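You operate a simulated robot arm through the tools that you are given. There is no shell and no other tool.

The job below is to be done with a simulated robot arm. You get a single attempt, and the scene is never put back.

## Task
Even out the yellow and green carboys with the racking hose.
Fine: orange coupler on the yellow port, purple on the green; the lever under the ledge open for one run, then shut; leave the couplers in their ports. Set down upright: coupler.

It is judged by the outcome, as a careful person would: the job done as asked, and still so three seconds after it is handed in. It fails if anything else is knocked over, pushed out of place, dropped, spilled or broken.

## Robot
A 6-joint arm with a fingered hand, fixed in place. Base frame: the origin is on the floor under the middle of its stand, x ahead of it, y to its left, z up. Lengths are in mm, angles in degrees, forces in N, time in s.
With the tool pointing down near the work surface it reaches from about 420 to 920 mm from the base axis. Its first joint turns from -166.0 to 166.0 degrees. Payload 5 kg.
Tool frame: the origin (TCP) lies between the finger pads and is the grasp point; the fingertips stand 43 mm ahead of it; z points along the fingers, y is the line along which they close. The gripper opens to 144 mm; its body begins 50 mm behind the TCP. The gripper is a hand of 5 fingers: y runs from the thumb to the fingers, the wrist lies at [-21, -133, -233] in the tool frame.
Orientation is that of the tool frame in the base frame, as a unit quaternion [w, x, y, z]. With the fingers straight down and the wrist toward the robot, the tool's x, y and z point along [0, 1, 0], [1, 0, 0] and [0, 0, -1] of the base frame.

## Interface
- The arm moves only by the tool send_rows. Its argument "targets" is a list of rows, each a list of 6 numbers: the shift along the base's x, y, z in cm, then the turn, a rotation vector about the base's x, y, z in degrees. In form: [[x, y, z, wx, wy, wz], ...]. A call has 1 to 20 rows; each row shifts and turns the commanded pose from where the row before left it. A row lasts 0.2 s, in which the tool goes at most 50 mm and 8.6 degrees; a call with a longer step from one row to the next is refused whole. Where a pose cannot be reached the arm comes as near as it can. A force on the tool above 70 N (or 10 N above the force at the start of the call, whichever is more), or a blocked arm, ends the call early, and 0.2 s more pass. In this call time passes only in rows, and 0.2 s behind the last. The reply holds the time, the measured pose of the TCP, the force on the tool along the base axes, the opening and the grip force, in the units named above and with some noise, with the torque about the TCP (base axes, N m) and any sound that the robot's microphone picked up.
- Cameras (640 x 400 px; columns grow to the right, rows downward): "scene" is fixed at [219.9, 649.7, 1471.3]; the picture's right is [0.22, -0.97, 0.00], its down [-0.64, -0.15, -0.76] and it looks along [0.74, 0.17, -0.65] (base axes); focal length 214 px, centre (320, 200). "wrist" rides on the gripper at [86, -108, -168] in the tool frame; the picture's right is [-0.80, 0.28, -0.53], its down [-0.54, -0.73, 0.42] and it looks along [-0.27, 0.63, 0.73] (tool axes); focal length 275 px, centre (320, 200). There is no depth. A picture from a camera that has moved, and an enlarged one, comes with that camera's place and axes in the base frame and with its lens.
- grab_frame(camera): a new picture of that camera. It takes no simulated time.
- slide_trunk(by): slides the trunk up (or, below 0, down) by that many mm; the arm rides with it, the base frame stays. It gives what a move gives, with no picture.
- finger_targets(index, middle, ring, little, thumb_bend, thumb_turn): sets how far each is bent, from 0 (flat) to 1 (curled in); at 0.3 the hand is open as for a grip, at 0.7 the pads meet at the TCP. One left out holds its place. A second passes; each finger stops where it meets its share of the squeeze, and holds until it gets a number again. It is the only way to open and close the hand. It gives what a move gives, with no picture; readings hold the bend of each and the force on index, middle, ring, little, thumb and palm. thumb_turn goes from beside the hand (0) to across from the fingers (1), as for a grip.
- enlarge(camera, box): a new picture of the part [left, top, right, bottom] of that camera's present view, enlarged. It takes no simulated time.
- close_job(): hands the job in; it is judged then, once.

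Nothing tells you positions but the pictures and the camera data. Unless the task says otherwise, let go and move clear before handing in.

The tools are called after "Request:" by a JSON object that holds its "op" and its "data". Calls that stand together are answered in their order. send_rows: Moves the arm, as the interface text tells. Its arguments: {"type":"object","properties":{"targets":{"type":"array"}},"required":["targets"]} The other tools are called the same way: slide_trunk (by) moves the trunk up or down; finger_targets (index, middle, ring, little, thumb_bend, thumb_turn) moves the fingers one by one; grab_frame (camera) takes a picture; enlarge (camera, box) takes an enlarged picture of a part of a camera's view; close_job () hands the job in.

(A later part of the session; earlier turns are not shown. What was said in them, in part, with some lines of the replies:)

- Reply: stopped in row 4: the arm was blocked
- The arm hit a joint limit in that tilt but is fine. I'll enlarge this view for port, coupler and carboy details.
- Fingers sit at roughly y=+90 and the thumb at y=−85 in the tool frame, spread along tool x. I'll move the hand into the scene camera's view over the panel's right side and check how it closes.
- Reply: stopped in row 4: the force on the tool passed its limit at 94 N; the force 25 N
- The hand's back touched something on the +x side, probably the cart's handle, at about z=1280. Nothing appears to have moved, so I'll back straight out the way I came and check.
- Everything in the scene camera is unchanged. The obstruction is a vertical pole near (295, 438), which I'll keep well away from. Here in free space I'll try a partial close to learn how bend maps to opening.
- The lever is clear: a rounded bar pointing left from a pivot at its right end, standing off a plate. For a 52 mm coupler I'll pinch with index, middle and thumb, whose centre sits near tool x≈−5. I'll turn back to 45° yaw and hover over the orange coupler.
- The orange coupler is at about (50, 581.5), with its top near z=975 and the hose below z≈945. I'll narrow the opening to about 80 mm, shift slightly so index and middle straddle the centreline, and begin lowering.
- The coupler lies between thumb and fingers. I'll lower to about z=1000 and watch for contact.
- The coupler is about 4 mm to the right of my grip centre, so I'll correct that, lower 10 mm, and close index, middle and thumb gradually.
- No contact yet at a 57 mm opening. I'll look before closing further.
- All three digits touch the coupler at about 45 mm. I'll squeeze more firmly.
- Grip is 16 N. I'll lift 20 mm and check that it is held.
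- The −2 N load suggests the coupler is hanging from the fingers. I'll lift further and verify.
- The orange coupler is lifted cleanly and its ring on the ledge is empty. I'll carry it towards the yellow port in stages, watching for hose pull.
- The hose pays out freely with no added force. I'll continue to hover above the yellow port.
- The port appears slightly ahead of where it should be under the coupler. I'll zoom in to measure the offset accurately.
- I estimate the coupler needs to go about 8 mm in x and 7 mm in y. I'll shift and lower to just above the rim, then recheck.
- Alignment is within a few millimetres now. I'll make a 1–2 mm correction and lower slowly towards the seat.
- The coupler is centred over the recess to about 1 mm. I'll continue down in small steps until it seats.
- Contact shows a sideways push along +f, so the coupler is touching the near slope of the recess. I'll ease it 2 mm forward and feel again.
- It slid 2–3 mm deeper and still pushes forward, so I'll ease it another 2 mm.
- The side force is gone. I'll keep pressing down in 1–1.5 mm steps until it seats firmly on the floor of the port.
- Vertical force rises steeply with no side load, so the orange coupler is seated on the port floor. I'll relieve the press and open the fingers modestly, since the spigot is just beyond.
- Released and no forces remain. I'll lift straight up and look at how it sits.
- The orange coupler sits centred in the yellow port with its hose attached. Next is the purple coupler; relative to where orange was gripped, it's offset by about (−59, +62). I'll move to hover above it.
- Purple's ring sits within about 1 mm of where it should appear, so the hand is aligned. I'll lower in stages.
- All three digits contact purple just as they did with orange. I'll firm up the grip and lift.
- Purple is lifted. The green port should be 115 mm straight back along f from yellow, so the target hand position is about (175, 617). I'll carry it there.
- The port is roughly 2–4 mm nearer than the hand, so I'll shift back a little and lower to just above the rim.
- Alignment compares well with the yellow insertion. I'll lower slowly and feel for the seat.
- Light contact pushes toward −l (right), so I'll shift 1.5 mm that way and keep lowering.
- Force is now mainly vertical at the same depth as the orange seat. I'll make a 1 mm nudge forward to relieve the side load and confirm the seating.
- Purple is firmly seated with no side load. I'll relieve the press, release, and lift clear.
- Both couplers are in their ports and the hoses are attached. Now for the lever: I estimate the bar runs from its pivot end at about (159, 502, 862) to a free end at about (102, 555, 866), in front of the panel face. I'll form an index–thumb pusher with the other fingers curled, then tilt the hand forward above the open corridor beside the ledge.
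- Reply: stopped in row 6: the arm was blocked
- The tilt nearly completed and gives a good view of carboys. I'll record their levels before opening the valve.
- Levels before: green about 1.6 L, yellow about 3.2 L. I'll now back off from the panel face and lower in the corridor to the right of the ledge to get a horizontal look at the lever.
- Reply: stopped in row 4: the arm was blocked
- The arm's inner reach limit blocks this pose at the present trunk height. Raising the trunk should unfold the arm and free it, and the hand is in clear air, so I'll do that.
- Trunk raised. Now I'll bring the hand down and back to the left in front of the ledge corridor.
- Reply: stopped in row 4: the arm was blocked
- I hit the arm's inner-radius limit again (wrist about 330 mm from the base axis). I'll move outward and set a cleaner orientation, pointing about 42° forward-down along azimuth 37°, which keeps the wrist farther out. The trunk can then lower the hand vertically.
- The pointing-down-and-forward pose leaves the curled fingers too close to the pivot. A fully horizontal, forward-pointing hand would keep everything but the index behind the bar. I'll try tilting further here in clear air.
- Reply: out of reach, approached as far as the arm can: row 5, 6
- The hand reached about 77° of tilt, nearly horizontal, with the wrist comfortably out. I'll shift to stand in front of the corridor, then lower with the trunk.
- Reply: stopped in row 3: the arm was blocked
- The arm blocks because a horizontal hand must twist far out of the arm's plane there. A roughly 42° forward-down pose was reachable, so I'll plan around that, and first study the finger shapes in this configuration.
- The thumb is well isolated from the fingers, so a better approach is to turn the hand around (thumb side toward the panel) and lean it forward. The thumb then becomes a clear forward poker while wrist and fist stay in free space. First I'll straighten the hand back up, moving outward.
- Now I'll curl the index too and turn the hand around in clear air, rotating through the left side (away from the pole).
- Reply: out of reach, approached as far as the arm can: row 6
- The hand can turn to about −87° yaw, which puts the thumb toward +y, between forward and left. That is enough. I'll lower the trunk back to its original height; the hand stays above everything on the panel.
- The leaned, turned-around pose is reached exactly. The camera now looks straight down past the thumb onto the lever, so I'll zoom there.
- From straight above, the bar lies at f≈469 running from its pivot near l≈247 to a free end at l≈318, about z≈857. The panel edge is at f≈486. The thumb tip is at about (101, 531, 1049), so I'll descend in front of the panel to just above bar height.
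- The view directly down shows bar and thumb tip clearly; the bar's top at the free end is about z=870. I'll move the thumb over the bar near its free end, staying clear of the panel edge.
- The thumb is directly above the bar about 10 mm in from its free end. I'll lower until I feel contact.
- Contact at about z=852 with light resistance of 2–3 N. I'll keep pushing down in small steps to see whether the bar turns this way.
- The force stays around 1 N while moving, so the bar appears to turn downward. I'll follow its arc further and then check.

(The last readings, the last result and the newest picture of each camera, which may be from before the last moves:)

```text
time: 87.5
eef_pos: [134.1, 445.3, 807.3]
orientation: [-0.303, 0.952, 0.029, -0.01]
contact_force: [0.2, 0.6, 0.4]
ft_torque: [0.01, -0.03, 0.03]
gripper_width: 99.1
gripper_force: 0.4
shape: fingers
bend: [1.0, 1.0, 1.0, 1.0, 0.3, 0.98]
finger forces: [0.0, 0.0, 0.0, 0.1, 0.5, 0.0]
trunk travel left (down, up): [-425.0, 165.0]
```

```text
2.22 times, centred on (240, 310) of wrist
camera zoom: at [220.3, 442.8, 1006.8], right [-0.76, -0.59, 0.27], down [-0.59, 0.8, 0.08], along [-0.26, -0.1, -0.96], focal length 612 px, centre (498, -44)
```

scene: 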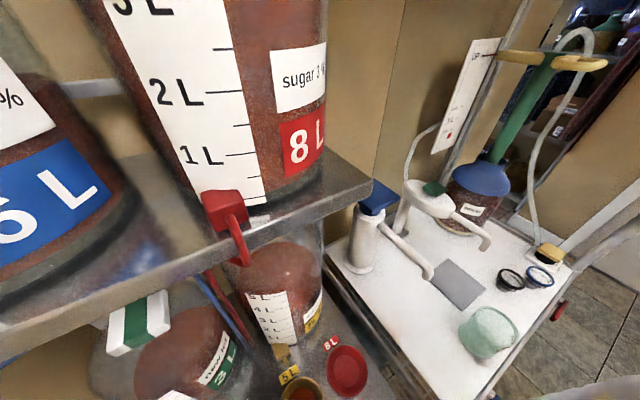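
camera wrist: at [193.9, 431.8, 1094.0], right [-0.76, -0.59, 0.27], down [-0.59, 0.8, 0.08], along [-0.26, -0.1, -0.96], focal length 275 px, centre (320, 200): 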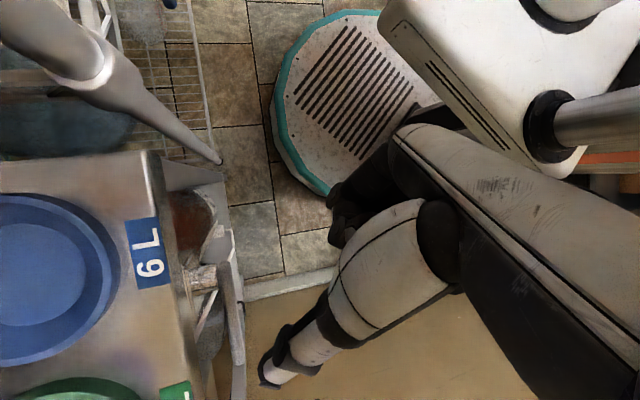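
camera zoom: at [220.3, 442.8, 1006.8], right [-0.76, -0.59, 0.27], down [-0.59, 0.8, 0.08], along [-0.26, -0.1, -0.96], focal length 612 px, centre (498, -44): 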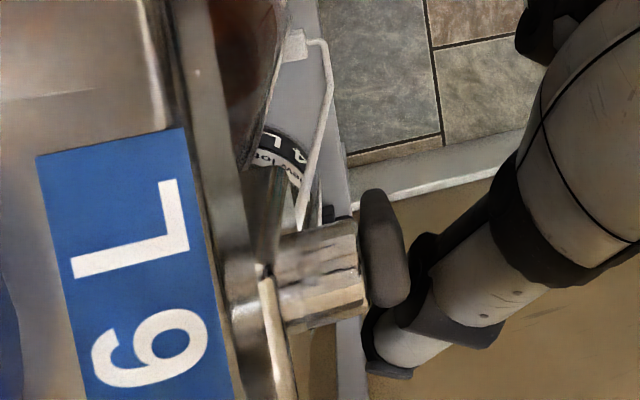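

The bar has clearly swung down by about 50°. I'll continue along the arc toward vertical, watching force and sound.

Request:
{"op": "send_rows", "data": {"targets": [[0.25, -0.25, -0.65, 0, 0, 0], [0.25, -0.25, -0.65, 0, 0, 0], [0, 0, 0, 0, 0, 0]]}}

Request:
{"op": "send_rows", "data": {"targets": [[0.45, -0.45, -0.45, 0, 0, 0], [0.45, -0.45, -0.45, 0, 0, 0], [0, 0, 0, 0, 0, 0]]}}

Request:
{"op": "enlarge", "data": {"camera": "wrist", "box": [150, 220, 330, 400]}}

```text
time: 88.2
eef_pos: [137.5, 440.3, 795.7]
orientation: [-0.303, 0.952, 0.029, -0.01]
contact_force: [-3.7, 1.2, 5.8]
ft_torque: [0.35, -0.19, 0.32]
gripper_width: 101.3
gripper_force: 3.0
shape: fingers
bend: [1.0, 1.0, 1.0, 1.0, 0.26, 0.99]
finger forces: [0.0, 0.0, 0.1, 0.0, 5.4, 0.0]
trunk travel left (down, up): [-425.0, 165.0]
```

```text
time: 89.0
eef_pos: [145.8, 431.5, 786.4]
orientation: [-0.304, 0.952, 0.029, -0.01]
contact_force: [-12.9, 7.1, 5.8]
ft_torque: [0.33, -0.39, 0.98]
gripper_width: 103.7
gripper_force: 6.9
shape: fingers
bend: [1.0, 1.0, 1.0, 1.0, 0.22, 1.0]
finger forces: [0.0, 0.0, 0.0, 0.0, 12.3, 0.0]
trunk travel left (down, up): [-425.0, 165.0]
```

```text
2.22 times, centred on (240, 310) of wrist
camera zoom: at [232.1, 429.4, 986.8], right [-0.76, -0.59, 0.27], down [-0.59, 0.8, 0.08], along [-0.26, -0.1, -0.96], focal length 612 px, centre (498, -44)
```

zoom: 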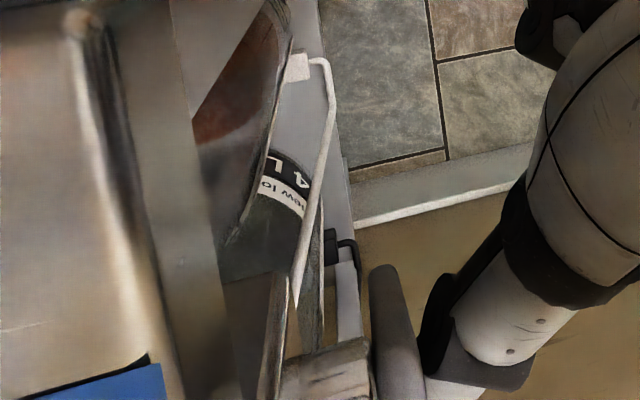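

The lever has reached its stop at roughly 60° and pushes back at 12 N on the thumb, so it is fully open. I'll back off a little to remove the load and check that it stays.

Request:
{"op": "send_rows", "data": {"targets": [[-0.6, 0.6, 0.3, 0, 0, 0], [-0.6, 0.6, 0.4, 0, 0, 0], [0, 0, 0, 0, 0, 0]]}}

Request:
{"op": "enlarge", "data": {"camera": "wrist", "box": [150, 220, 330, 400]}}

Request:
{"op": "grab_frame", "data": {"camera": "scene"}}

Request:
{"op": "enlarge", "data": {"camera": "scene", "box": [80, 230, 340, 400]}}

```text
time: 89.8
eef_pos: [133.8, 441.7, 792.5]
orientation: [-0.302, 0.953, 0.028, -0.011]
contact_force: [-3.5, -2.5, 1.3]
ft_torque: [0.2, -0.1, 0.22]
gripper_width: 98.9
gripper_force: 1.2
shape: fingers
bend: [1.0, 1.0, 1.0, 1.0, 0.3, 0.99]
finger forces: [0.1, 0.1, 0.0, 0.0, 3.4, 0.1]
trunk travel left (down, up): [-425.0, 165.0]
```

```text
2.22 times, centred on (240, 310) of wrist
camera zoom: at [221.4, 440.2, 991.9], right [-0.76, -0.59, 0.27], down [-0.59, 0.8, 0.07], along [-0.26, -0.11, -0.96], focal length 612 px, centre (498, -44)
```

zoom: 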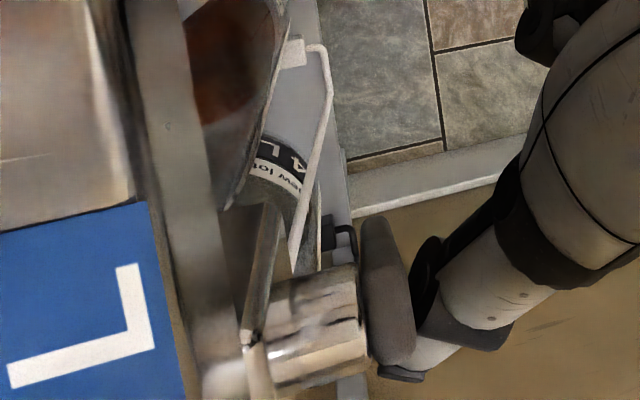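

```text
taken
```

scene: 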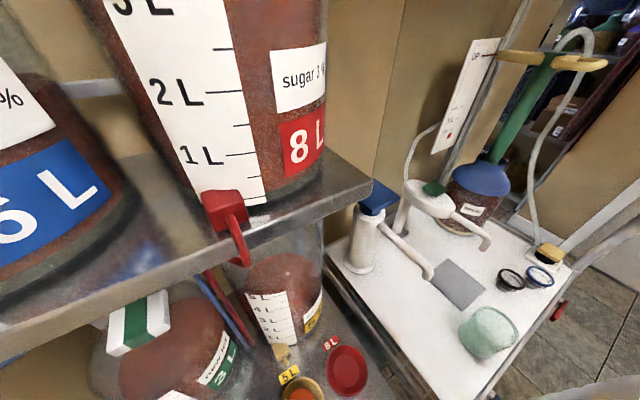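

```text
2.35 times, centred on (210, 315) of scene
camera zoom: at [219.9, 649.7, 1471.3], right [0.22, -0.97, 0.0], down [-0.64, -0.15, -0.76], along [0.74, 0.17, -0.65], focal length 505 px, centre (579, -71)
```

zoom: 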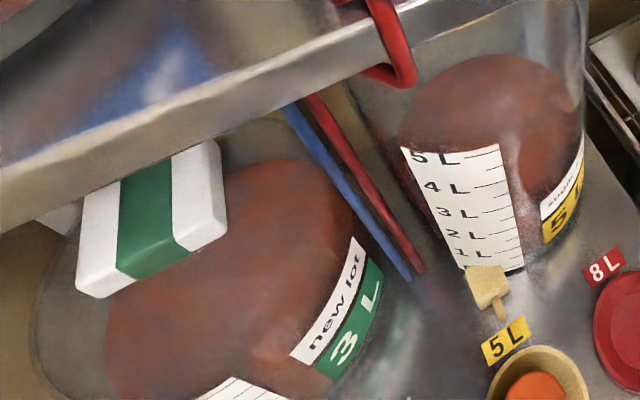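

The liquid is flowing: green has risen and yellow has dropped. I'll back the thumb off a bit more so it isn't loading the lever, and check that the lever stays open by itself.

Request:
{"op": "send_rows", "data": {"targets": [[-0.4, 0.4, 0.3, 0, 0, 0], [-0.3, 0.3, 0.3, 0, 0, 0], [0, 0, 0, 0, 0, 0]]}}

Request:
{"op": "enlarge", "data": {"camera": "wrist", "box": [150, 220, 330, 400]}}

Request:
{"op": "enlarge", "data": {"camera": "scene", "box": [80, 230, 340, 400]}}

```text
time: 90.7
eef_pos: [127.3, 450.4, 799.7]
orientation: [-0.304, 0.952, 0.028, -0.011]
contact_force: [-0.1, -0.9, 0.2]
ft_torque: [0.0, 0.01, 0.0]
gripper_width: 98.4
gripper_force: 0.0
shape: fingers
bend: [1.0, 1.0, 1.0, 1.0, 0.3, 0.98]
finger forces: [0.1, 0.0, 0.0, 0.1, 0.0, 0.0]
trunk travel left (down, up): [-425.0, 165.0]
```

```text
2.22 times, centred on (240, 310) of wrist
camera zoom: at [214.6, 448.1, 998.2], right [-0.76, -0.59, 0.27], down [-0.59, 0.8, 0.08], along [-0.26, -0.1, -0.96], focal length 612 px, centre (498, -44)
```

zoom: 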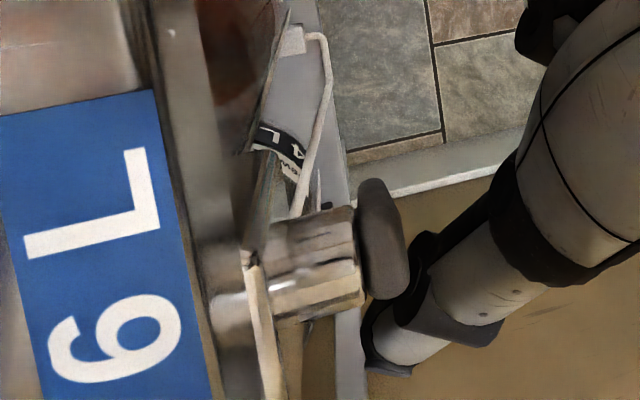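

```text
2.35 times, centred on (210, 315) of scene
camera zoom: at [219.9, 649.7, 1471.3], right [0.22, -0.97, 0.0], down [-0.64, -0.15, -0.76], along [0.74, 0.17, -0.65], focal length 505 px, centre (579, -71)
```

zoom: 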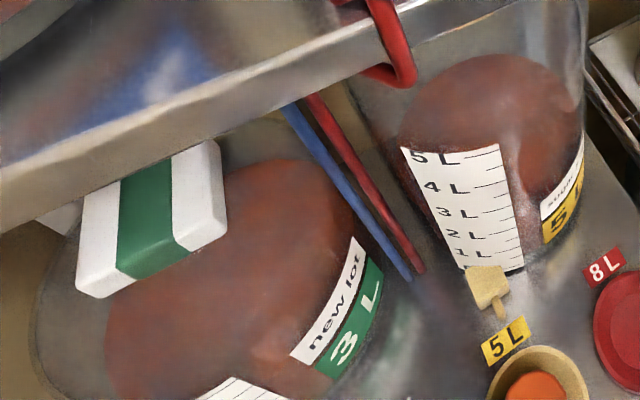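

The lever stays open on its own. I'll pause two seconds and compare the levels to see whether the run has finished.

Request:
{"op": "send_rows", "data": {"targets": [[0, 0, 0, 0, 0, 0], [0, 0, 0, 0, 0, 0], [0, 0, 0, 0, 0, 0], [0, 0, 0, 0, 0, 0], [0, 0, 0, 0, 0, 0], [0, 0, 0, 0, 0, 0], [0, 0, 0, 0, 0, 0], [0, 0, 0, 0, 0, 0], [0, 0, 0, 0, 0, 0]]}}

Request:
{"op": "enlarge", "data": {"camera": "scene", "box": [80, 230, 340, 400]}}

```text
time: 92.7
eef_pos: [127.3, 450.4, 799.0]
orientation: [-0.303, 0.953, 0.029, -0.01]
contact_force: [0.3, -0.5, 0.1]
ft_torque: [-0.06, 0.01, 0.02]
gripper_width: 98.6
gripper_force: 0.0
shape: fingers
bend: [1.0, 1.0, 1.0, 1.0, 0.3, 0.98]
finger forces: [0.0, 0.0, 0.1, 0.1, 0.0, 0.1]
trunk travel left (down, up): [-425.0, 165.0]
```

```text
2.35 times, centred on (210, 315) of scene
camera zoom: at [219.9, 649.7, 1471.3], right [0.22, -0.97, 0.0], down [-0.64, -0.15, -0.76], along [0.74, 0.17, -0.65], focal length 505 px, centre (579, -71)
```

zoom: 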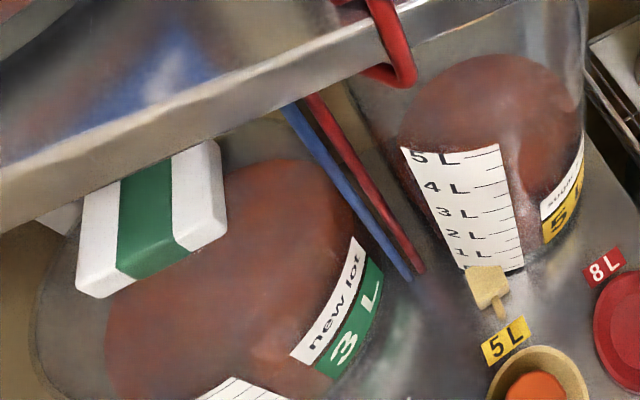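

Levels are steady. Before shutting, I want to confirm the two surfaces are at the same height, so I'll zoom in on each.

Request:
{"op": "enlarge", "data": {"camera": "scene", "box": [235, 235, 345, 355]}}

Request:
{"op": "enlarge", "data": {"camera": "scene", "box": [85, 280, 265, 400]}}

```text
3.33 times, centred on (290, 295) of scene
camera zoom: at [219.9, 649.7, 1471.3], right [0.22, -0.97, 0.0], down [-0.64, -0.15, -0.76], along [0.74, 0.17, -0.65], focal length 715 px, centre (420, -117)
```

zoom: 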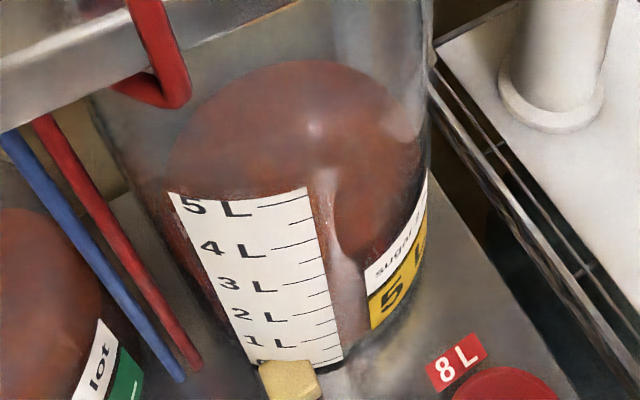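

```text
3.33 times, centred on (175, 340) of scene
camera zoom: at [219.9, 649.7, 1471.3], right [0.22, -0.97, 0.0], down [-0.64, -0.15, -0.76], along [0.74, 0.17, -0.65], focal length 715 px, centre (803, -267)
```

zoom: 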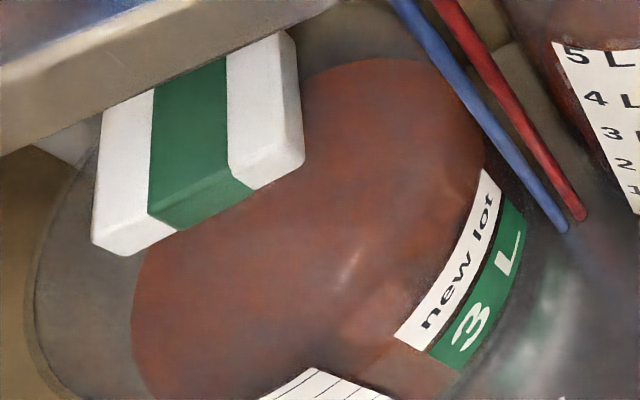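

To be sure the flow is finished rather than throttled, I'll press the lever lightly against its open stop once more and compare levels.

Request:
{"op": "send_rows", "data": {"targets": [[0.4, -0.4, -0.35, 0, 0, 0], [0.5, -0.5, -0.4, 0, 0, 0], [0.3, -0.3, -0.1, 0, 0, 0], [0, 0, 0, 0, 0, 0], [0, 0, 0, 0, 0, 0], [0, 0, 0, 0, 0, 0], [0, 0, 0, 0, 0, 0]]}}

Request:
{"op": "enlarge", "data": {"camera": "wrist", "box": [150, 220, 330, 400]}}

Request:
{"op": "enlarge", "data": {"camera": "scene", "box": [80, 230, 340, 400]}}

```text
time: 94.2
eef_pos: [138.9, 437.2, 790.5]
orientation: [-0.303, 0.952, 0.029, -0.01]
contact_force: [-8.0, 5.0, 2.6]
ft_torque: [-0.01, -0.24, 0.61]
gripper_width: 101.3
gripper_force: 3.6
shape: fingers
bend: [1.0, 1.0, 1.0, 1.0, 0.26, 1.0]
finger forces: [0.0, 0.0, 0.1, 0.1, 7.8, 0.0]
trunk travel left (down, up): [-425.0, 165.0]
```

```text
2.22 times, centred on (240, 310) of wrist
camera zoom: at [226.0, 435.4, 989.8], right [-0.76, -0.59, 0.27], down [-0.59, 0.8, 0.08], along [-0.26, -0.1, -0.96], focal length 612 px, centre (498, -44)
```

zoom: 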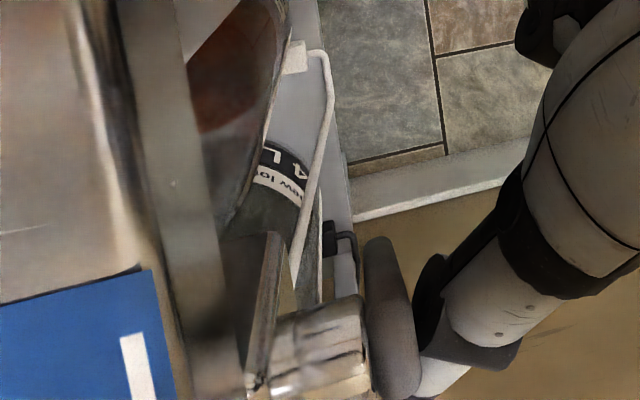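

```text
2.35 times, centred on (210, 315) of scene
camera zoom: at [219.9, 649.7, 1471.3], right [0.22, -0.97, 0.0], down [-0.64, -0.15, -0.76], along [0.74, 0.17, -0.65], focal length 505 px, centre (579, -71)
```

zoom: 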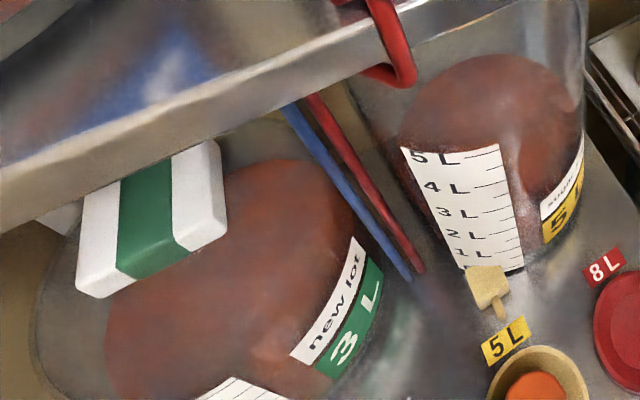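

No change with the lever hard open, so the run is complete and levels have equalised. Now to shut it: I'll retreat the thumb toward the robot, move below and to the right of the bar, then come forward beneath it.

Request:
{"op": "send_rows", "data": {"targets": [[-0.5, 0.5, 0.2, 0, 0, 0], [-0.4, 0.4, 0.2, 0, 0, 0], [-1.2, -1.2, 0, 0, 0, 0], [-1.2, -1.2, 0, 0, 0, 0], [0, 0, 0, 0, 0, 0]]}}

Request:
{"op": "enlarge", "data": {"camera": "wrist", "box": [150, 220, 330, 400]}}

```text
time: 95.5
eef_pos: [105.5, 423.8, 794.3]
orientation: [-0.302, 0.953, 0.029, -0.01]
contact_force: [0.1, 0.1, 0.8]
ft_torque: [-0.01, -0.02, 0.0]
gripper_width: 98.9
gripper_force: 0.0
shape: fingers
bend: [1.0, 1.0, 1.0, 1.0, 0.3, 0.98]
finger forces: [0.1, 0.1, 0.0, 0.1, 0.0, 0.1]
trunk travel left (down, up): [-425.0, 165.0]
```

```text
2.22 times, centred on (240, 310) of wrist
camera zoom: at [193.0, 420.9, 993.8], right [-0.76, -0.59, 0.27], down [-0.59, 0.8, 0.08], along [-0.26, -0.1, -0.96], focal length 612 px, centre (498, -44)
```

zoom: 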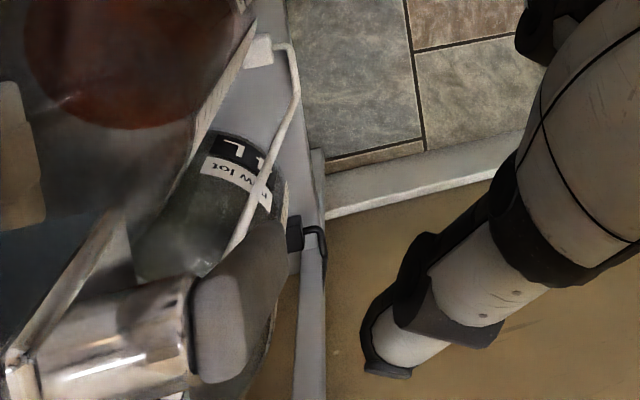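

The bar hangs at about 60–65°. I'll move the thumb right and down while in front of the bar, then forward beneath it.

Request:
{"op": "send_rows", "data": {"targets": [[1.25, -1.25, -0.8, 0, 0, 0], [1.25, -1.25, -0.8, 0, 0, 0], [1.25, -1.25, -0.8, 0, 0, 0], [0, 0, 0, 0, 0, 0]]}}

Request:
{"op": "grab_frame", "data": {"camera": "wrist"}}

Request:
{"op": "enlarge", "data": {"camera": "wrist", "box": [150, 220, 330, 400]}}

```text
time: 96.5
eef_pos: [144.8, 385.8, 772.0]
orientation: [-0.304, 0.952, 0.029, -0.011]
contact_force: [0.2, 1.1, 1.1]
ft_torque: [0.04, 0.02, -0.02]
gripper_width: 98.9
gripper_force: 0.0
shape: fingers
bend: [1.0, 1.0, 1.0, 1.0, 0.3, 0.98]
finger forces: [0.1, 0.1, 0.0, 0.0, 0.1, 0.0]
trunk travel left (down, up): [-425.0, 165.0]
```

```text
taken
camera wrist: at [231.1, 383.2, 970.0], right [-0.76, -0.59, 0.27], down [-0.59, 0.8, 0.08], along [-0.26, -0.1, -0.96], focal length 275 px, centre (320, 200)
```

wrist: 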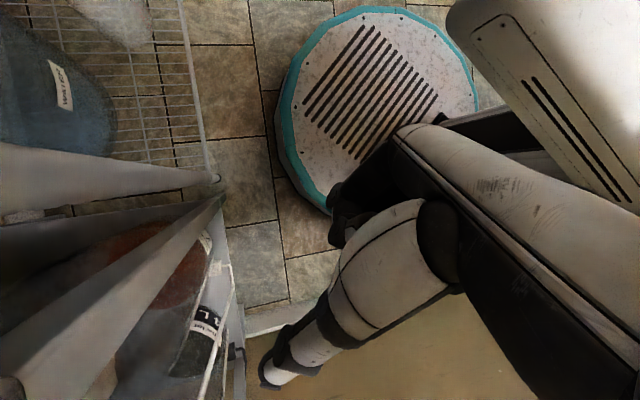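

```text
2.22 times, centred on (240, 310) of wrist
camera zoom: at [231.1, 383.2, 970.0], right [-0.76, -0.59, 0.27], down [-0.59, 0.8, 0.08], along [-0.26, -0.1, -0.96], focal length 612 px, centre (498, -44)
```

zoom: 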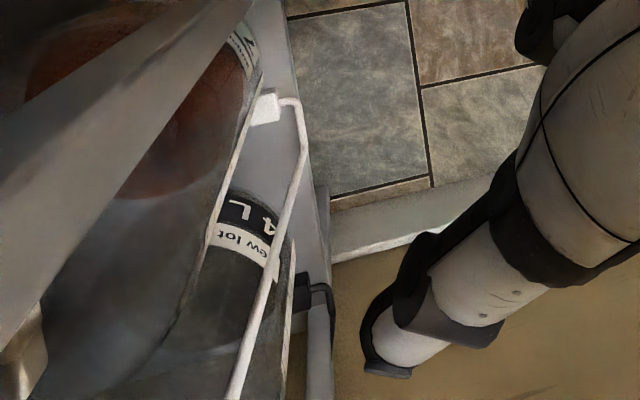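

The thumb tip should now be at about f=432, l=246, z=786, below and right of the hanging bar. I'll move it forward under the bar in small steps.

Request:
{"op": "send_rows", "data": {"targets": [[0.8, 0.8, 0, 0, 0, 0], [0.8, 0.8, 0, 0, 0, 0], [0, 0, 0, 0, 0, 0]]}}

Request:
{"op": "send_rows", "data": {"targets": [[0.8, 0.8, 0, 0, 0, 0], [0, 0, 0, 0, 0, 0]]}}

Request:
{"op": "enlarge", "data": {"camera": "wrist", "box": [150, 220, 330, 400]}}

```text
time: 97.2
eef_pos: [161.0, 401.6, 772.9]
orientation: [-0.303, 0.953, 0.028, -0.01]
contact_force: [1.5, 0.5, 0.3]
ft_torque: [-0.01, 0.01, -0.01]
gripper_width: 98.8
gripper_force: 0.1
shape: fingers
bend: [1.0, 1.0, 1.0, 1.0, 0.3, 0.98]
finger forces: [0.1, 0.0, 0.1, 0.1, 0.0, 0.0]
trunk travel left (down, up): [-425.0, 165.0]
```

```text
time: 97.8
eef_pos: [168.3, 408.7, 772.9]
orientation: [-0.303, 0.953, 0.029, -0.011]
contact_force: [-0.2, -0.4, 0.0]
ft_torque: [0.0, 0.03, -0.02]
gripper_width: 99.0
gripper_force: 0.0
shape: fingers
bend: [1.0, 1.0, 1.0, 1.0, 0.3, 0.98]
finger forces: [0.0, 0.0, 0.1, 0.0, 0.0, 0.1]
trunk travel left (down, up): [-425.0, 165.0]
```

```text
2.22 times, centred on (240, 310) of wrist
camera zoom: at [255.2, 406.2, 970.8], right [-0.76, -0.59, 0.27], down [-0.59, 0.8, 0.08], along [-0.26, -0.1, -0.96], focal length 612 px, centre (498, -44)
```

zoom: 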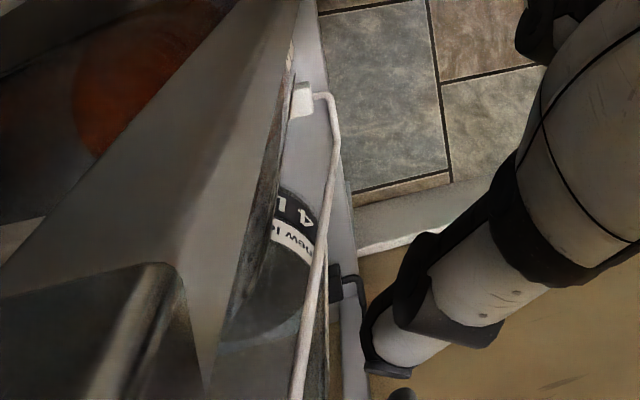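

The thumb is forward and in position with no contact. Now I'll sweep left and up along the arc to raise the bar.

Request:
{"op": "send_rows", "data": {"targets": [[-0.88, 0.88, 0.35, 0, 0, 0], [-0.71, 0.71, 0.35, 0, 0, 0], [0, 0, 0, 0, 0, 0]]}}

Request:
{"op": "send_rows", "data": {"targets": [[-0.71, 0.71, 0.35, 0, 0, 0], [0, 0, 0, 0, 0, 0]]}}

Request:
{"op": "enlarge", "data": {"camera": "wrist", "box": [150, 220, 330, 400]}}

```text
time: 98.7
eef_pos: [154.4, 426.8, 777.9]
orientation: [-0.303, 0.952, 0.028, -0.01]
contact_force: [0.8, 0.1, 0.4]
ft_torque: [-0.02, 0.0, -0.01]
gripper_width: 98.2
gripper_force: 0.0
shape: fingers
bend: [1.0, 1.0, 1.0, 1.0, 0.3, 0.97]
finger forces: [0.0, 0.1, 0.0, 0.1, 0.5, 0.1]
trunk travel left (down, up): [-425.0, 165.0]
```

```text
time: 99.2
eef_pos: [146.9, 431.9, 780.9]
orientation: [-0.302, 0.953, 0.029, -0.01]
contact_force: [0.8, -0.5, 0.0]
ft_torque: [-0.03, 0.04, -0.04]
gripper_width: 98.4
gripper_force: 0.5
shape: fingers
bend: [1.0, 1.0, 1.0, 1.0, 0.3, 0.97]
finger forces: [0.1, 0.0, 0.0, 0.0, 0.7, 0.0]
trunk travel left (down, up): [-425.0, 165.0]
```

```text
2.22 times, centred on (240, 310) of wrist
camera zoom: at [232.4, 430.6, 980.2], right [-0.76, -0.59, 0.27], down [-0.59, 0.8, 0.08], along [-0.26, -0.1, -0.96], focal length 612 px, centre (498, -44)
```

zoom: 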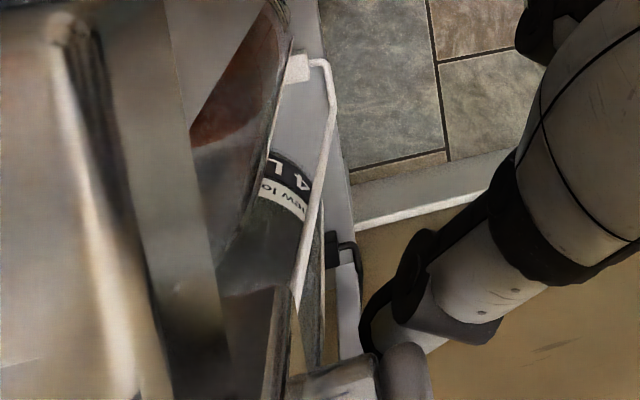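

The thumb is in contact and lifting the bar with under 1 N. I'll continue up the arc.

Request:
{"op": "send_rows", "data": {"targets": [[-0.5, 0.5, 0.55, 0, 0, 0], [-0.5, 0.5, 0.6, 0, 0, 0], [0, 0, 0, 0, 0, 0]]}}

Request:
{"op": "send_rows", "data": {"targets": [[-0.35, 0.35, 0.65, 0, 0, 0], [-0.35, 0.35, 0.65, 0, 0, 0], [0, 0, 0, 0, 0, 0]]}}

Request:
{"op": "enlarge", "data": {"camera": "wrist", "box": [150, 220, 330, 400]}}

```text
time: 100.0
eef_pos: [136.0, 443.0, 793.8]
orientation: [-0.303, 0.952, 0.029, -0.011]
contact_force: [-1.1, -1.0, -0.7]
ft_torque: [-0.04, 0.0, 0.05]
gripper_width: 98.1
gripper_force: 0.8
shape: fingers
bend: [1.0, 1.0, 1.0, 1.0, 0.31, 0.98]
finger forces: [0.1, 0.1, 0.0, 0.0, 1.8, 0.0]
trunk travel left (down, up): [-425.0, 165.0]
```

```text
time: 100.8
eef_pos: [127.0, 450.4, 806.6]
orientation: [-0.303, 0.952, 0.029, -0.011]
contact_force: [-0.3, -1.6, -1.7]
ft_torque: [-0.05, -0.02, 0.05]
gripper_width: 97.9
gripper_force: 1.9
shape: fingers
bend: [1.0, 1.0, 1.0, 1.0, 0.31, 0.98]
finger forces: [0.0, 0.1, 0.0, 0.1, 2.9, 0.1]
trunk travel left (down, up): [-425.0, 165.0]
```

```text
2.22 times, centred on (240, 310) of wrist
camera zoom: at [214.2, 447.8, 1005.6], right [-0.76, -0.59, 0.27], down [-0.59, 0.8, 0.08], along [-0.26, -0.1, -0.96], focal length 612 px, centre (498, -44)
```

zoom: 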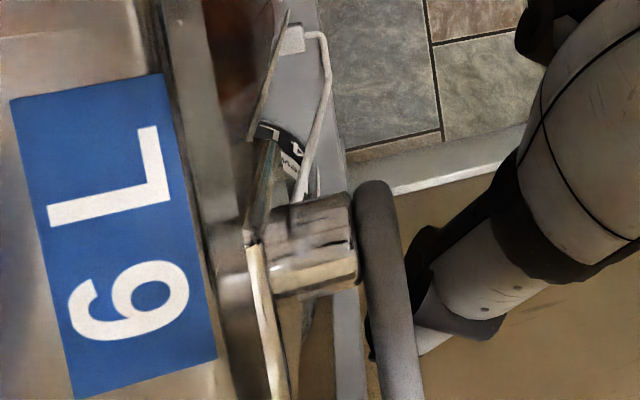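

The bar is coming back up with the thumb beneath it. I'll continue gently until it reaches its shut stop.

Request:
{"op": "send_rows", "data": {"targets": [[-0.2, 0.2, 0.5, 0, 0, 0], [0, 0, 0, 0, 0, 0]]}}

Request:
{"op": "send_rows", "data": {"targets": [[-0.15, 0.15, 0.5, 0, 0, 0], [0, 0, 0, 0, 0, 0]]}}

Request:
{"op": "send_rows", "data": {"targets": [[-0.05, 0.05, 0.5, 0, 0, 0], [0, 0, 0, 0, 0, 0]]}}

Request:
{"op": "enlarge", "data": {"camera": "wrist", "box": [150, 220, 330, 400]}}

```text
time: 101.5
eef_pos: [126.3, 451.5, 810.1]
orientation: [-0.303, 0.953, 0.028, -0.01]
contact_force: [-1.2, -3.3, -4.4]
ft_torque: [-0.17, -0.05, 0.12]
gripper_width: 97.0
gripper_force: 2.4
shape: fingers
bend: [1.0, 1.0, 1.0, 1.0, 0.32, 0.98]
finger forces: [0.1, 0.0, 0.0, 0.1, 5.0, 0.0]
trunk travel left (down, up): [-425.0, 165.0]
```

```text
time: 102.0
eef_pos: [123.7, 452.9, 815.8]
orientation: [-0.303, 0.953, 0.028, -0.01]
contact_force: [-1.6, -5.6, -5.9]
ft_torque: [-0.25, -0.1, 0.2]
gripper_width: 95.7
gripper_force: 3.7
shape: fingers
bend: [1.0, 1.0, 1.0, 1.0, 0.33, 0.99]
finger forces: [0.0, 0.0, 0.0, 0.1, 7.7, 0.0]
trunk travel left (down, up): [-425.0, 165.0]
```

```text
time: 102.7
eef_pos: [122.5, 454.0, 820.5]
orientation: [-0.303, 0.953, 0.029, -0.011]
contact_force: [-3.9, -4.9, -7.0]
ft_torque: [-0.4, -0.11, 0.31]
gripper_width: 94.9
gripper_force: 4.7
shape: fingers
bend: [1.0, 1.0, 1.0, 1.0, 0.34, 0.99]
finger forces: [0.1, 0.0, 0.0, 0.0, 9.2, 0.1]
trunk travel left (down, up): [-425.0, 165.0]
```

```text
2.22 times, centred on (240, 310) of wrist
camera zoom: at [209.9, 451.3, 1019.4], right [-0.76, -0.59, 0.27], down [-0.59, 0.8, 0.08], along [-0.26, -0.11, -0.96], focal length 612 px, centre (498, -44)
```

zoom: 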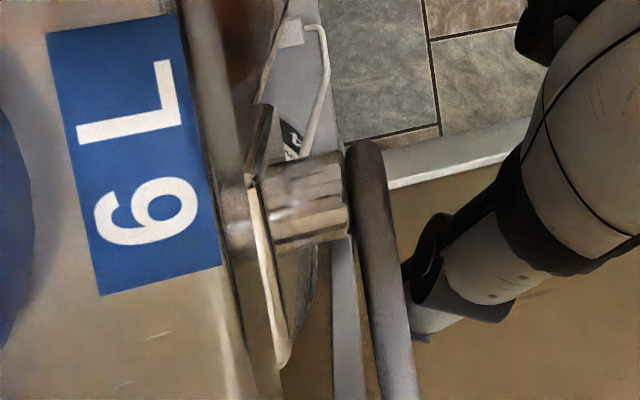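

Force now builds steadily as only the thumb flexes, and the bar is back along its original line, so it's at its shut stop. I'll lower the thumb to release it, retreat toward the robot, then check.

Request:
{"op": "send_rows", "data": {"targets": [[0.2, -0.2, -0.6, 0, 0, 0], [0.3, -0.3, -0.8, 0, 0, 0], [0.2, -0.2, -0.4, 0, 0, 0], [0, 0, 0, 0, 0, 0]]}}

Request:
{"op": "send_rows", "data": {"targets": [[-1.0, -1.0, 0, 0, 0, 0], [-1.2, -1.2, 0, 0, 0, 0], [-1.2, -1.2, 0, 0, 0, 0], [0, 0, 0, 0, 0, 0]]}}

Request:
{"op": "grab_frame", "data": {"camera": "wrist"}}

Request:
{"op": "enlarge", "data": {"camera": "wrist", "box": [130, 220, 310, 400]}}

```text
time: 103.7
eef_pos: [132.0, 446.8, 803.0]
orientation: [-0.304, 0.952, 0.029, -0.01]
contact_force: [-1.5, -0.2, -0.5]
ft_torque: [0.02, -0.04, 0.05]
gripper_width: 98.4
gripper_force: 0.6
shape: fingers
bend: [1.0, 1.0, 1.0, 1.0, 0.3, 0.98]
finger forces: [0.0, 0.0, 0.0, 0.1, 1.2, 0.0]
trunk travel left (down, up): [-425.0, 165.0]
```

```text
time: 104.7
eef_pos: [99.6, 411.5, 803.6]
orientation: [-0.304, 0.952, 0.029, -0.011]
contact_force: [0.3, 0.3, -0.1]
ft_torque: [-0.02, 0.01, 0.01]
gripper_width: 98.7
gripper_force: 0.1
shape: fingers
bend: [1.0, 1.0, 1.0, 1.0, 0.3, 0.98]
finger forces: [0.0, 0.1, 0.0, 0.0, 0.0, 0.1]
trunk travel left (down, up): [-425.0, 165.0]
```

```text
taken
camera wrist: at [184.8, 408.6, 1002.6], right [-0.76, -0.59, 0.27], down [-0.59, 0.8, 0.08], along [-0.26, -0.1, -0.96], focal length 275 px, centre (320, 200)
```

wrist: 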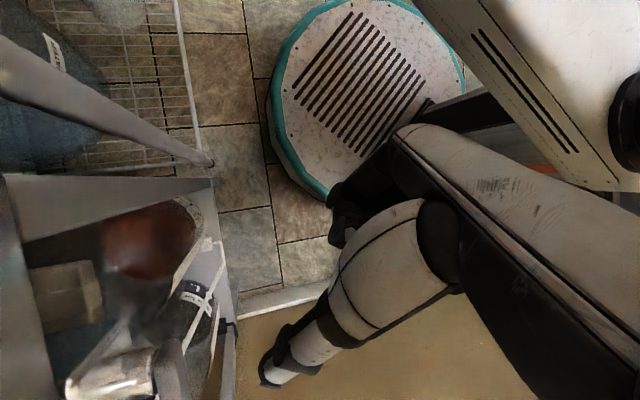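

```text
2.22 times, centred on (220, 310) of wrist
camera zoom: at [184.8, 408.6, 1002.6], right [-0.76, -0.59, 0.27], down [-0.59, 0.8, 0.08], along [-0.26, -0.1, -0.96], focal length 612 px, centre (542, -44)
```

zoom: 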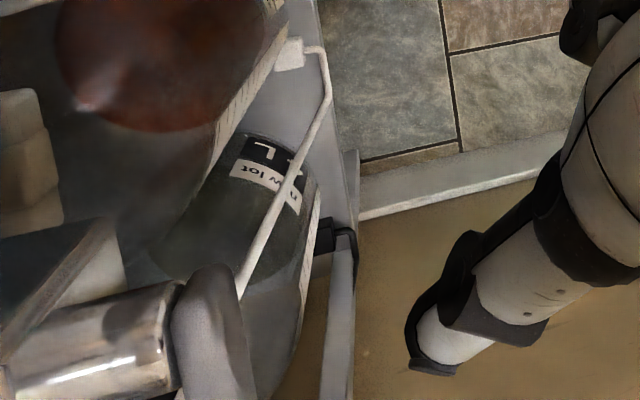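

Released and clear. I'll rise to the same viewpoint I used before touching the lever to compare its position.

Request:
{"op": "send_rows", "data": {"targets": [[0, 0, 2.0, 0, 0, 0], [0, 0, 2.5, 0, 0, 0], [0, 0, 2.5, 0, 0, 0], [0.4, 1.2, 2.2, 0, 0, 0], [0.4, 1.1, 0, 0, 0, 0], [0, 0, 0, 0, 0, 0]]}}

Request:
{"op": "enlarge", "data": {"camera": "wrist", "box": [150, 220, 330, 400]}}

```text
time: 106.0
eef_pos: [107.4, 434.8, 895.7]
orientation: [-0.303, 0.953, 0.028, -0.011]
contact_force: [0.5, -0.3, 0.3]
ft_torque: [0.01, 0.0, 0.02]
gripper_width: 98.8
gripper_force: 0.0
shape: fingers
bend: [1.0, 1.0, 1.0, 1.0, 0.3, 0.98]
finger forces: [0.0, 0.1, 0.0, 0.0, 0.0, 0.0]
trunk travel left (down, up): [-425.0, 165.0]
```

```text
2.22 times, centred on (240, 310) of wrist
camera zoom: at [193.5, 432.6, 1094.7], right [-0.76, -0.59, 0.27], down [-0.59, 0.8, 0.08], along [-0.26, -0.1, -0.96], focal length 612 px, centre (498, -44)
```

zoom: 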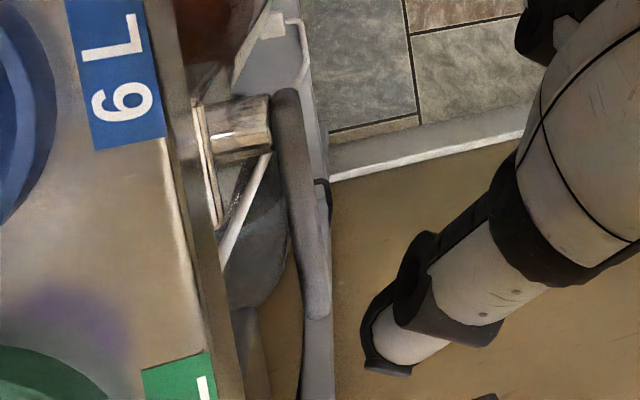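

The bar is within about 1 mm of its original shut position. I'll rise clear, straighten the hand, and check the couplers.

Request:
{"op": "send_rows", "data": {"targets": [[0, 0, 3.0, 0, 0, 0], [0, 0, 3.5, 0, 0, 0], [0, 0, 3.5, 0, 0, 0], [0, 0, 4.0, 0, 0, 0], [0, 0, 0, 0, 0, 0]]}}

Request:
{"op": "enlarge", "data": {"camera": "wrist", "box": [0, 200, 300, 400]}}

Request:
{"op": "enlarge", "data": {"camera": "scene", "box": [80, 230, 340, 400]}}

```text
time: 107.2
eef_pos: [105.6, 437.0, 1034.0]
orientation: [-0.303, 0.953, 0.028, -0.01]
contact_force: [-0.7, 0.2, 0.4]
ft_torque: [0.01, 0.0, -0.06]
gripper_width: 98.7
gripper_force: 0.0
shape: fingers
bend: [1.0, 1.0, 1.0, 1.0, 0.3, 0.98]
finger forces: [0.0, 0.1, 0.1, 0.1, 0.0, 0.1]
trunk travel left (down, up): [-425.0, 165.0]
```

```text
2.00 times, centred on (150, 300) of wrist
camera zoom: at [191.5, 433.9, 1234.3], right [-0.76, -0.59, 0.27], down [-0.59, 0.8, 0.08], along [-0.26, -0.1, -0.96], focal length 551 px, centre (660, 0)
```

zoom: 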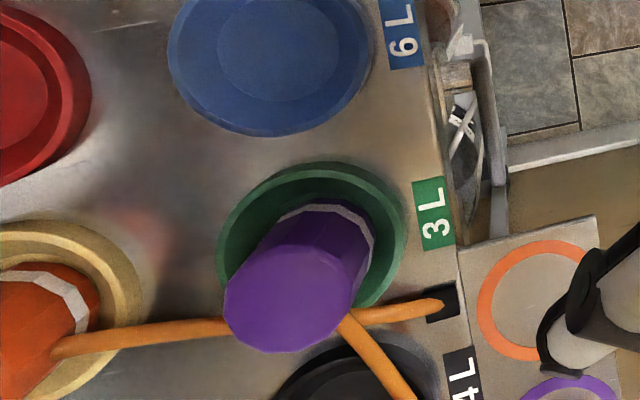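

```text
2.35 times, centred on (210, 315) of scene
camera zoom: at [219.9, 649.7, 1471.3], right [0.22, -0.97, 0.0], down [-0.64, -0.15, -0.76], along [0.74, 0.17, -0.65], focal length 505 px, centre (579, -71)
```

zoom: 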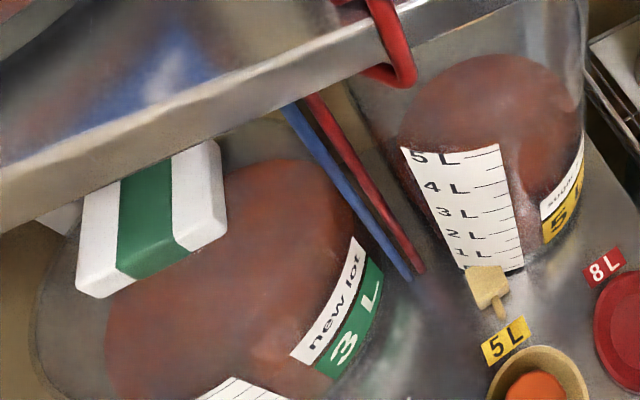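

The hoses now run full, and both couplers sit upright in their ports. I'll straighten the hand, turn it back to the original side in clear air, and do a final level check.

Request:
{"op": "send_rows", "data": {"targets": [[0, 1.7, 1.0, -6.98, -0.5, 0], [0, 1.7, 1.0, -6.98, -0.5, 0], [0, 1.7, 1.0, -6.98, -0.5, 0], [0, 1.8, 1.0, -6.98, -0.5, 0], [0, 1.8, 1.0, -6.98, -0.5, 0], [0, 0, 0.5, 0, 0, 8.2], [0, 0, 0.5, 0, 0, 8.2], [0, 0, 0, 0, 0, 8.2], [0, 0, 0, 0, 0, 8.2], [0, 0, 0, 0, 0, 8.2], [0, 0, 0, 0, 0, 8.2], [0, 0, 0, 0, 0, 8.2], [0, 0, 0, 0, 0, 8.2]]}}

Request:
{"op": "send_rows", "data": {"targets": [[0, 0, 0, 0, 0, 8.2], [0, 0, 0, 0, 0, 8.2], [0, 0, 0, 0, 0, 8.2], [0, 0, 0, 0, 0, 8.2], [0, 0, 0, 0, 0, 8.2], [0, 0, 0, 0, 0, 8.2], [0, 0, 0, 0, 0, 8.2], [0, 0, 0, 0, 0, 8.2]]}}

Request:
{"op": "grab_frame", "data": {"camera": "wrist"}}

```text
time: 110.0
eef_pos: [107.2, 497.1, 1058.1]
orientation: [-0.005, 0.823, 0.568, -0.001]
contact_force: [0.5, 0.5, -0.2]
ft_torque: [-0.04, -0.01, 0.01]
gripper_width: 98.9
gripper_force: 0.1
shape: fingers
bend: [1.0, 1.0, 1.0, 1.0, 0.3, 0.98]
finger forces: [0.0, 0.0, 0.0, 0.1, 0.0, 0.0]
out of reach, approached as far as the arm can: row 5
trunk travel left (down, up): [-425.0, 165.0]
```

```text
time: 111.8
eef_pos: [106.9, 496.6, 1060.0]
orientation: [-0.003, 0.384, 0.924, -0.001]
contact_force: [-0.7, -0.1, 0.1]
ft_torque: [0.0, -0.04, -0.03]
gripper_width: 98.6
gripper_force: 0.1
shape: fingers
bend: [1.0, 1.0, 1.0, 1.0, 0.3, 0.98]
finger forces: [0.0, 0.1, 0.0, 0.0, 0.0, 0.1]
trunk travel left (down, up): [-425.0, 165.0]
```

```text
taken
camera wrist: at [-31.0, 482.5, 1228.6], right [0.77, -0.36, 0.53], down [-0.13, -0.9, -0.42], along [0.63, 0.25, -0.74], focal length 275 px, centre (320, 200)
```

wrist: 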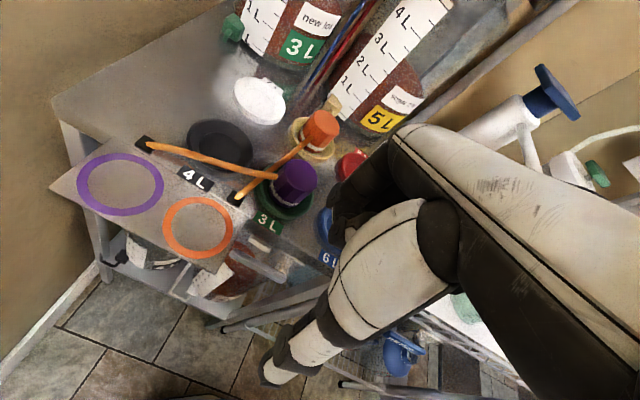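

Request:
{"op": "send_rows", "data": {"targets": [[0.3, 0.9, 0.6, 4.9, -4.9, 0], [0.3, 0.9, 0.6, 4.9, -4.9, 0], [0.3, 0.8, 0.6, 4.9, -4.9, 0], [0.3, 0.8, 0.6, 4.9, -4.9, 0]]}}

Request:
{"op": "grab_frame", "data": {"camera": "wrist"}}

Request:
{"op": "enlarge", "data": {"camera": "wrist", "box": [110, 0, 380, 220]}}

```text
time: 112.8
eef_pos: [117.7, 532.2, 1082.5]
orientation: [0.089, 0.373, 0.897, 0.22]
contact_force: [0.5, 0.5, -0.4]
ft_torque: [0.02, -0.04, -0.01]
gripper_width: 98.8
gripper_force: 0.0
shape: fingers
bend: [1.0, 1.0, 1.0, 1.0, 0.3, 0.98]
finger forces: [0.1, 0.0, 0.0, 0.0, 0.1, 0.0]
trunk travel left (down, up): [-425.0, 165.0]
```

```text
taken
camera wrist: at [-65.4, 470.4, 1182.0], right [0.57, -0.56, 0.6], down [0.06, -0.7, -0.71], along [0.82, 0.44, -0.36], focal length 275 px, centre (320, 200)
```

wrist: 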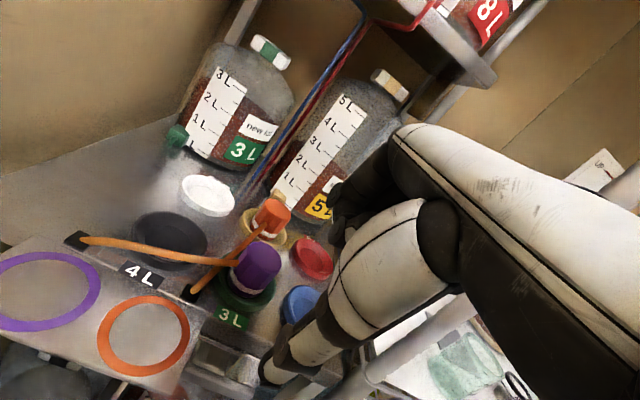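

```text
1.82 times, centred on (245, 110) of wrist
camera zoom: at [-65.4, 470.4, 1182.0], right [0.57, -0.56, 0.6], down [0.06, -0.7, -0.71], along [0.82, 0.44, -0.36], focal length 500 px, centre (456, 364)
```

zoom: 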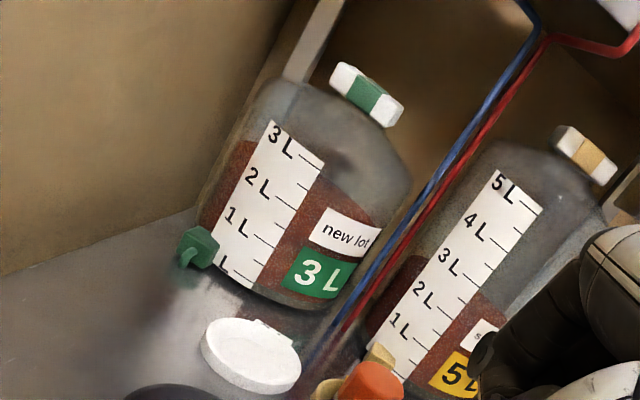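

Request:
{"op": "enlarge", "data": {"camera": "wrist", "box": [170, 50, 300, 170]}}

Request:
{"op": "enlarge", "data": {"camera": "wrist", "box": [260, 80, 400, 220]}}

Request:
{"op": "enlarge", "data": {"camera": "wrist", "box": [180, 180, 340, 380]}}

```text
3.33 times, centred on (235, 110) of wrist
camera zoom: at [-65.4, 470.4, 1182.0], right [0.57, -0.56, 0.6], down [0.06, -0.7, -0.71], along [0.82, 0.44, -0.36], focal length 918 px, centre (603, 500)
```

zoom: 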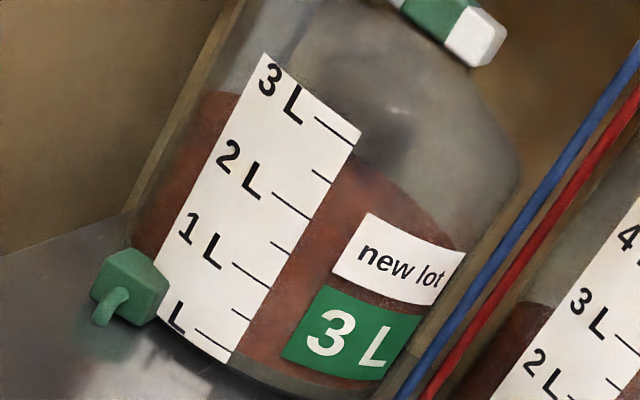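

```text
2.86 times, centred on (330, 150) of wrist
camera zoom: at [-65.4, 470.4, 1182.0], right [0.57, -0.56, 0.6], down [0.06, -0.7, -0.71], along [0.82, 0.44, -0.36], focal length 786 px, centre (291, 343)
```

zoom: 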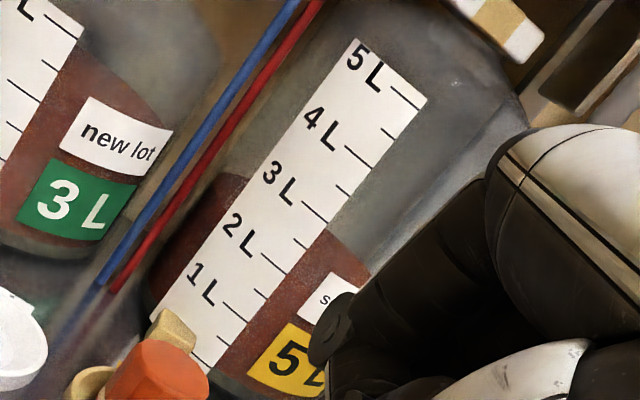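

```text
2.00 times, centred on (260, 280) of wrist
camera zoom: at [-65.4, 470.4, 1182.0], right [0.57, -0.56, 0.6], down [0.06, -0.7, -0.71], along [0.82, 0.44, -0.36], focal length 551 px, centre (440, 40)
```

zoom: 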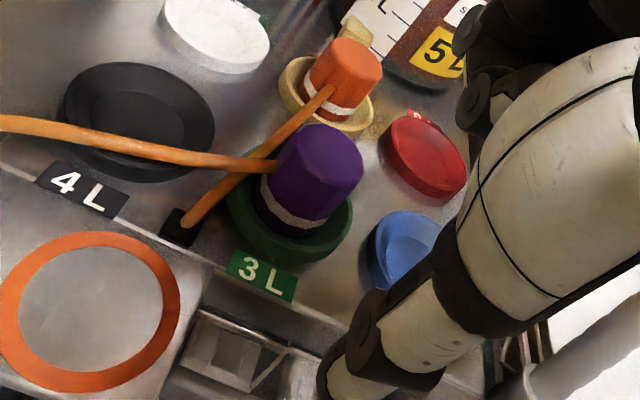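

Both carboys now read about 2.6–2.7 L, so they are even. I'll take one last look at the lever from this angle.

Request:
{"op": "enlarge", "data": {"camera": "wrist", "box": [160, 310, 300, 400]}}

Request:
{"op": "grab_frame", "data": {"camera": "scene"}}

```text
4.44 times, centred on (230, 355) of wrist
camera zoom: at [-65.4, 470.4, 1182.0], right [0.57, -0.56, 0.6], down [0.06, -0.7, -0.71], along [0.82, 0.44, -0.36], focal length 1224 px, centre (720, -489)
```

zoom: 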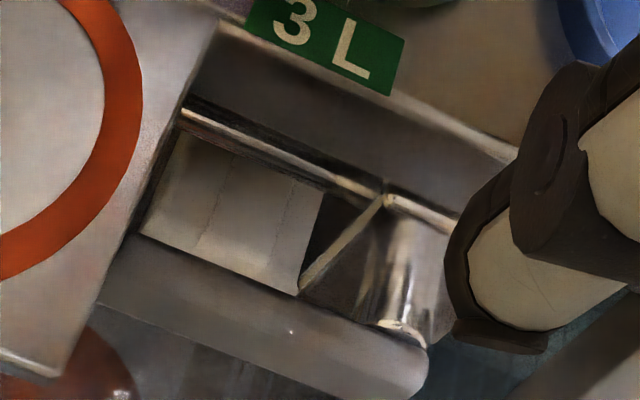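

```text
taken
```

scene: 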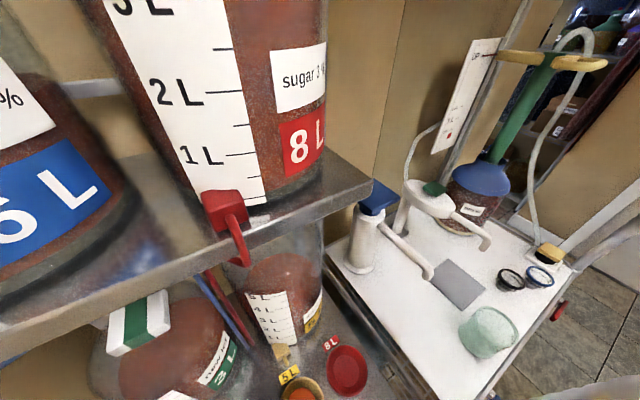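

The lever is back in its original shut position, both couplers stand in their ports, and nothing else has moved. I'll raise the hand a little more and hand the job in.

Request:
{"op": "send_rows", "data": {"targets": [[0, 0, 1.5, -4.9, 4.9, 0], [0, 0, 1.5, -4.9, 4.9, 0], [0, 0, 1.0, -4.9, 4.9, 0], [0, 0, 0, 0, 0, 0]]}}

Request:
{"op": "grab_frame", "data": {"camera": "wrist"}}

```text
time: 113.8
eef_pos: [119.4, 530.3, 1122.6]
orientation: [0.02, 0.383, 0.922, 0.052]
contact_force: [0.4, 0.8, -0.3]
ft_torque: [0.01, 0.02, 0.0]
gripper_width: 98.5
gripper_force: 0.0
shape: fingers
bend: [1.0, 1.0, 1.0, 1.0, 0.3, 0.98]
finger forces: [0.0, 0.0, 0.0, 0.0, 0.0, 0.0]
trunk travel left (down, up): [-425.0, 165.0]
```

```text
taken
camera wrist: at [-32.0, 501.4, 1277.7], right [0.72, -0.41, 0.56], down [-0.1, -0.86, -0.5], along [0.69, 0.31, -0.66], focal length 275 px, centre (320, 200)
```

wrist: 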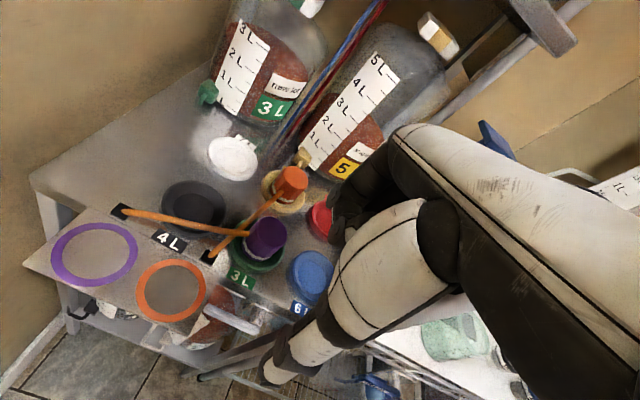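

Everything is in place: the orange coupler is in the yellow port, purple is in the green port, the levels are even, the lever is shut, and the hand is clear. I'm handing in the job.

Request:
{"op": "close_job", "data": {}}

```text
The job is handed in.
```

The yellow and green carboys are evened out; both read about 2.6–2.7 L by eye on their scales. The job is handed in.

- **Couplers:** Orange is in the yellow port and purple is in the green port. Both are upright and pressed down to the port floor.
- **Lever:** I opened it once to its stop. The levels had settled by my first check and did not change over the next few seconds. I then shut it, and it is back within about 1 mm of where it started.
- **Contact on the way:** Early on, the back of the hand bumped the fixed vertical pole to the right of the panel, at about 94 N. I backed straight off, and nothing in the scene view had moved.

I compared the levels only by reading the scales through the glass at an angle, so small differences could be hidden.
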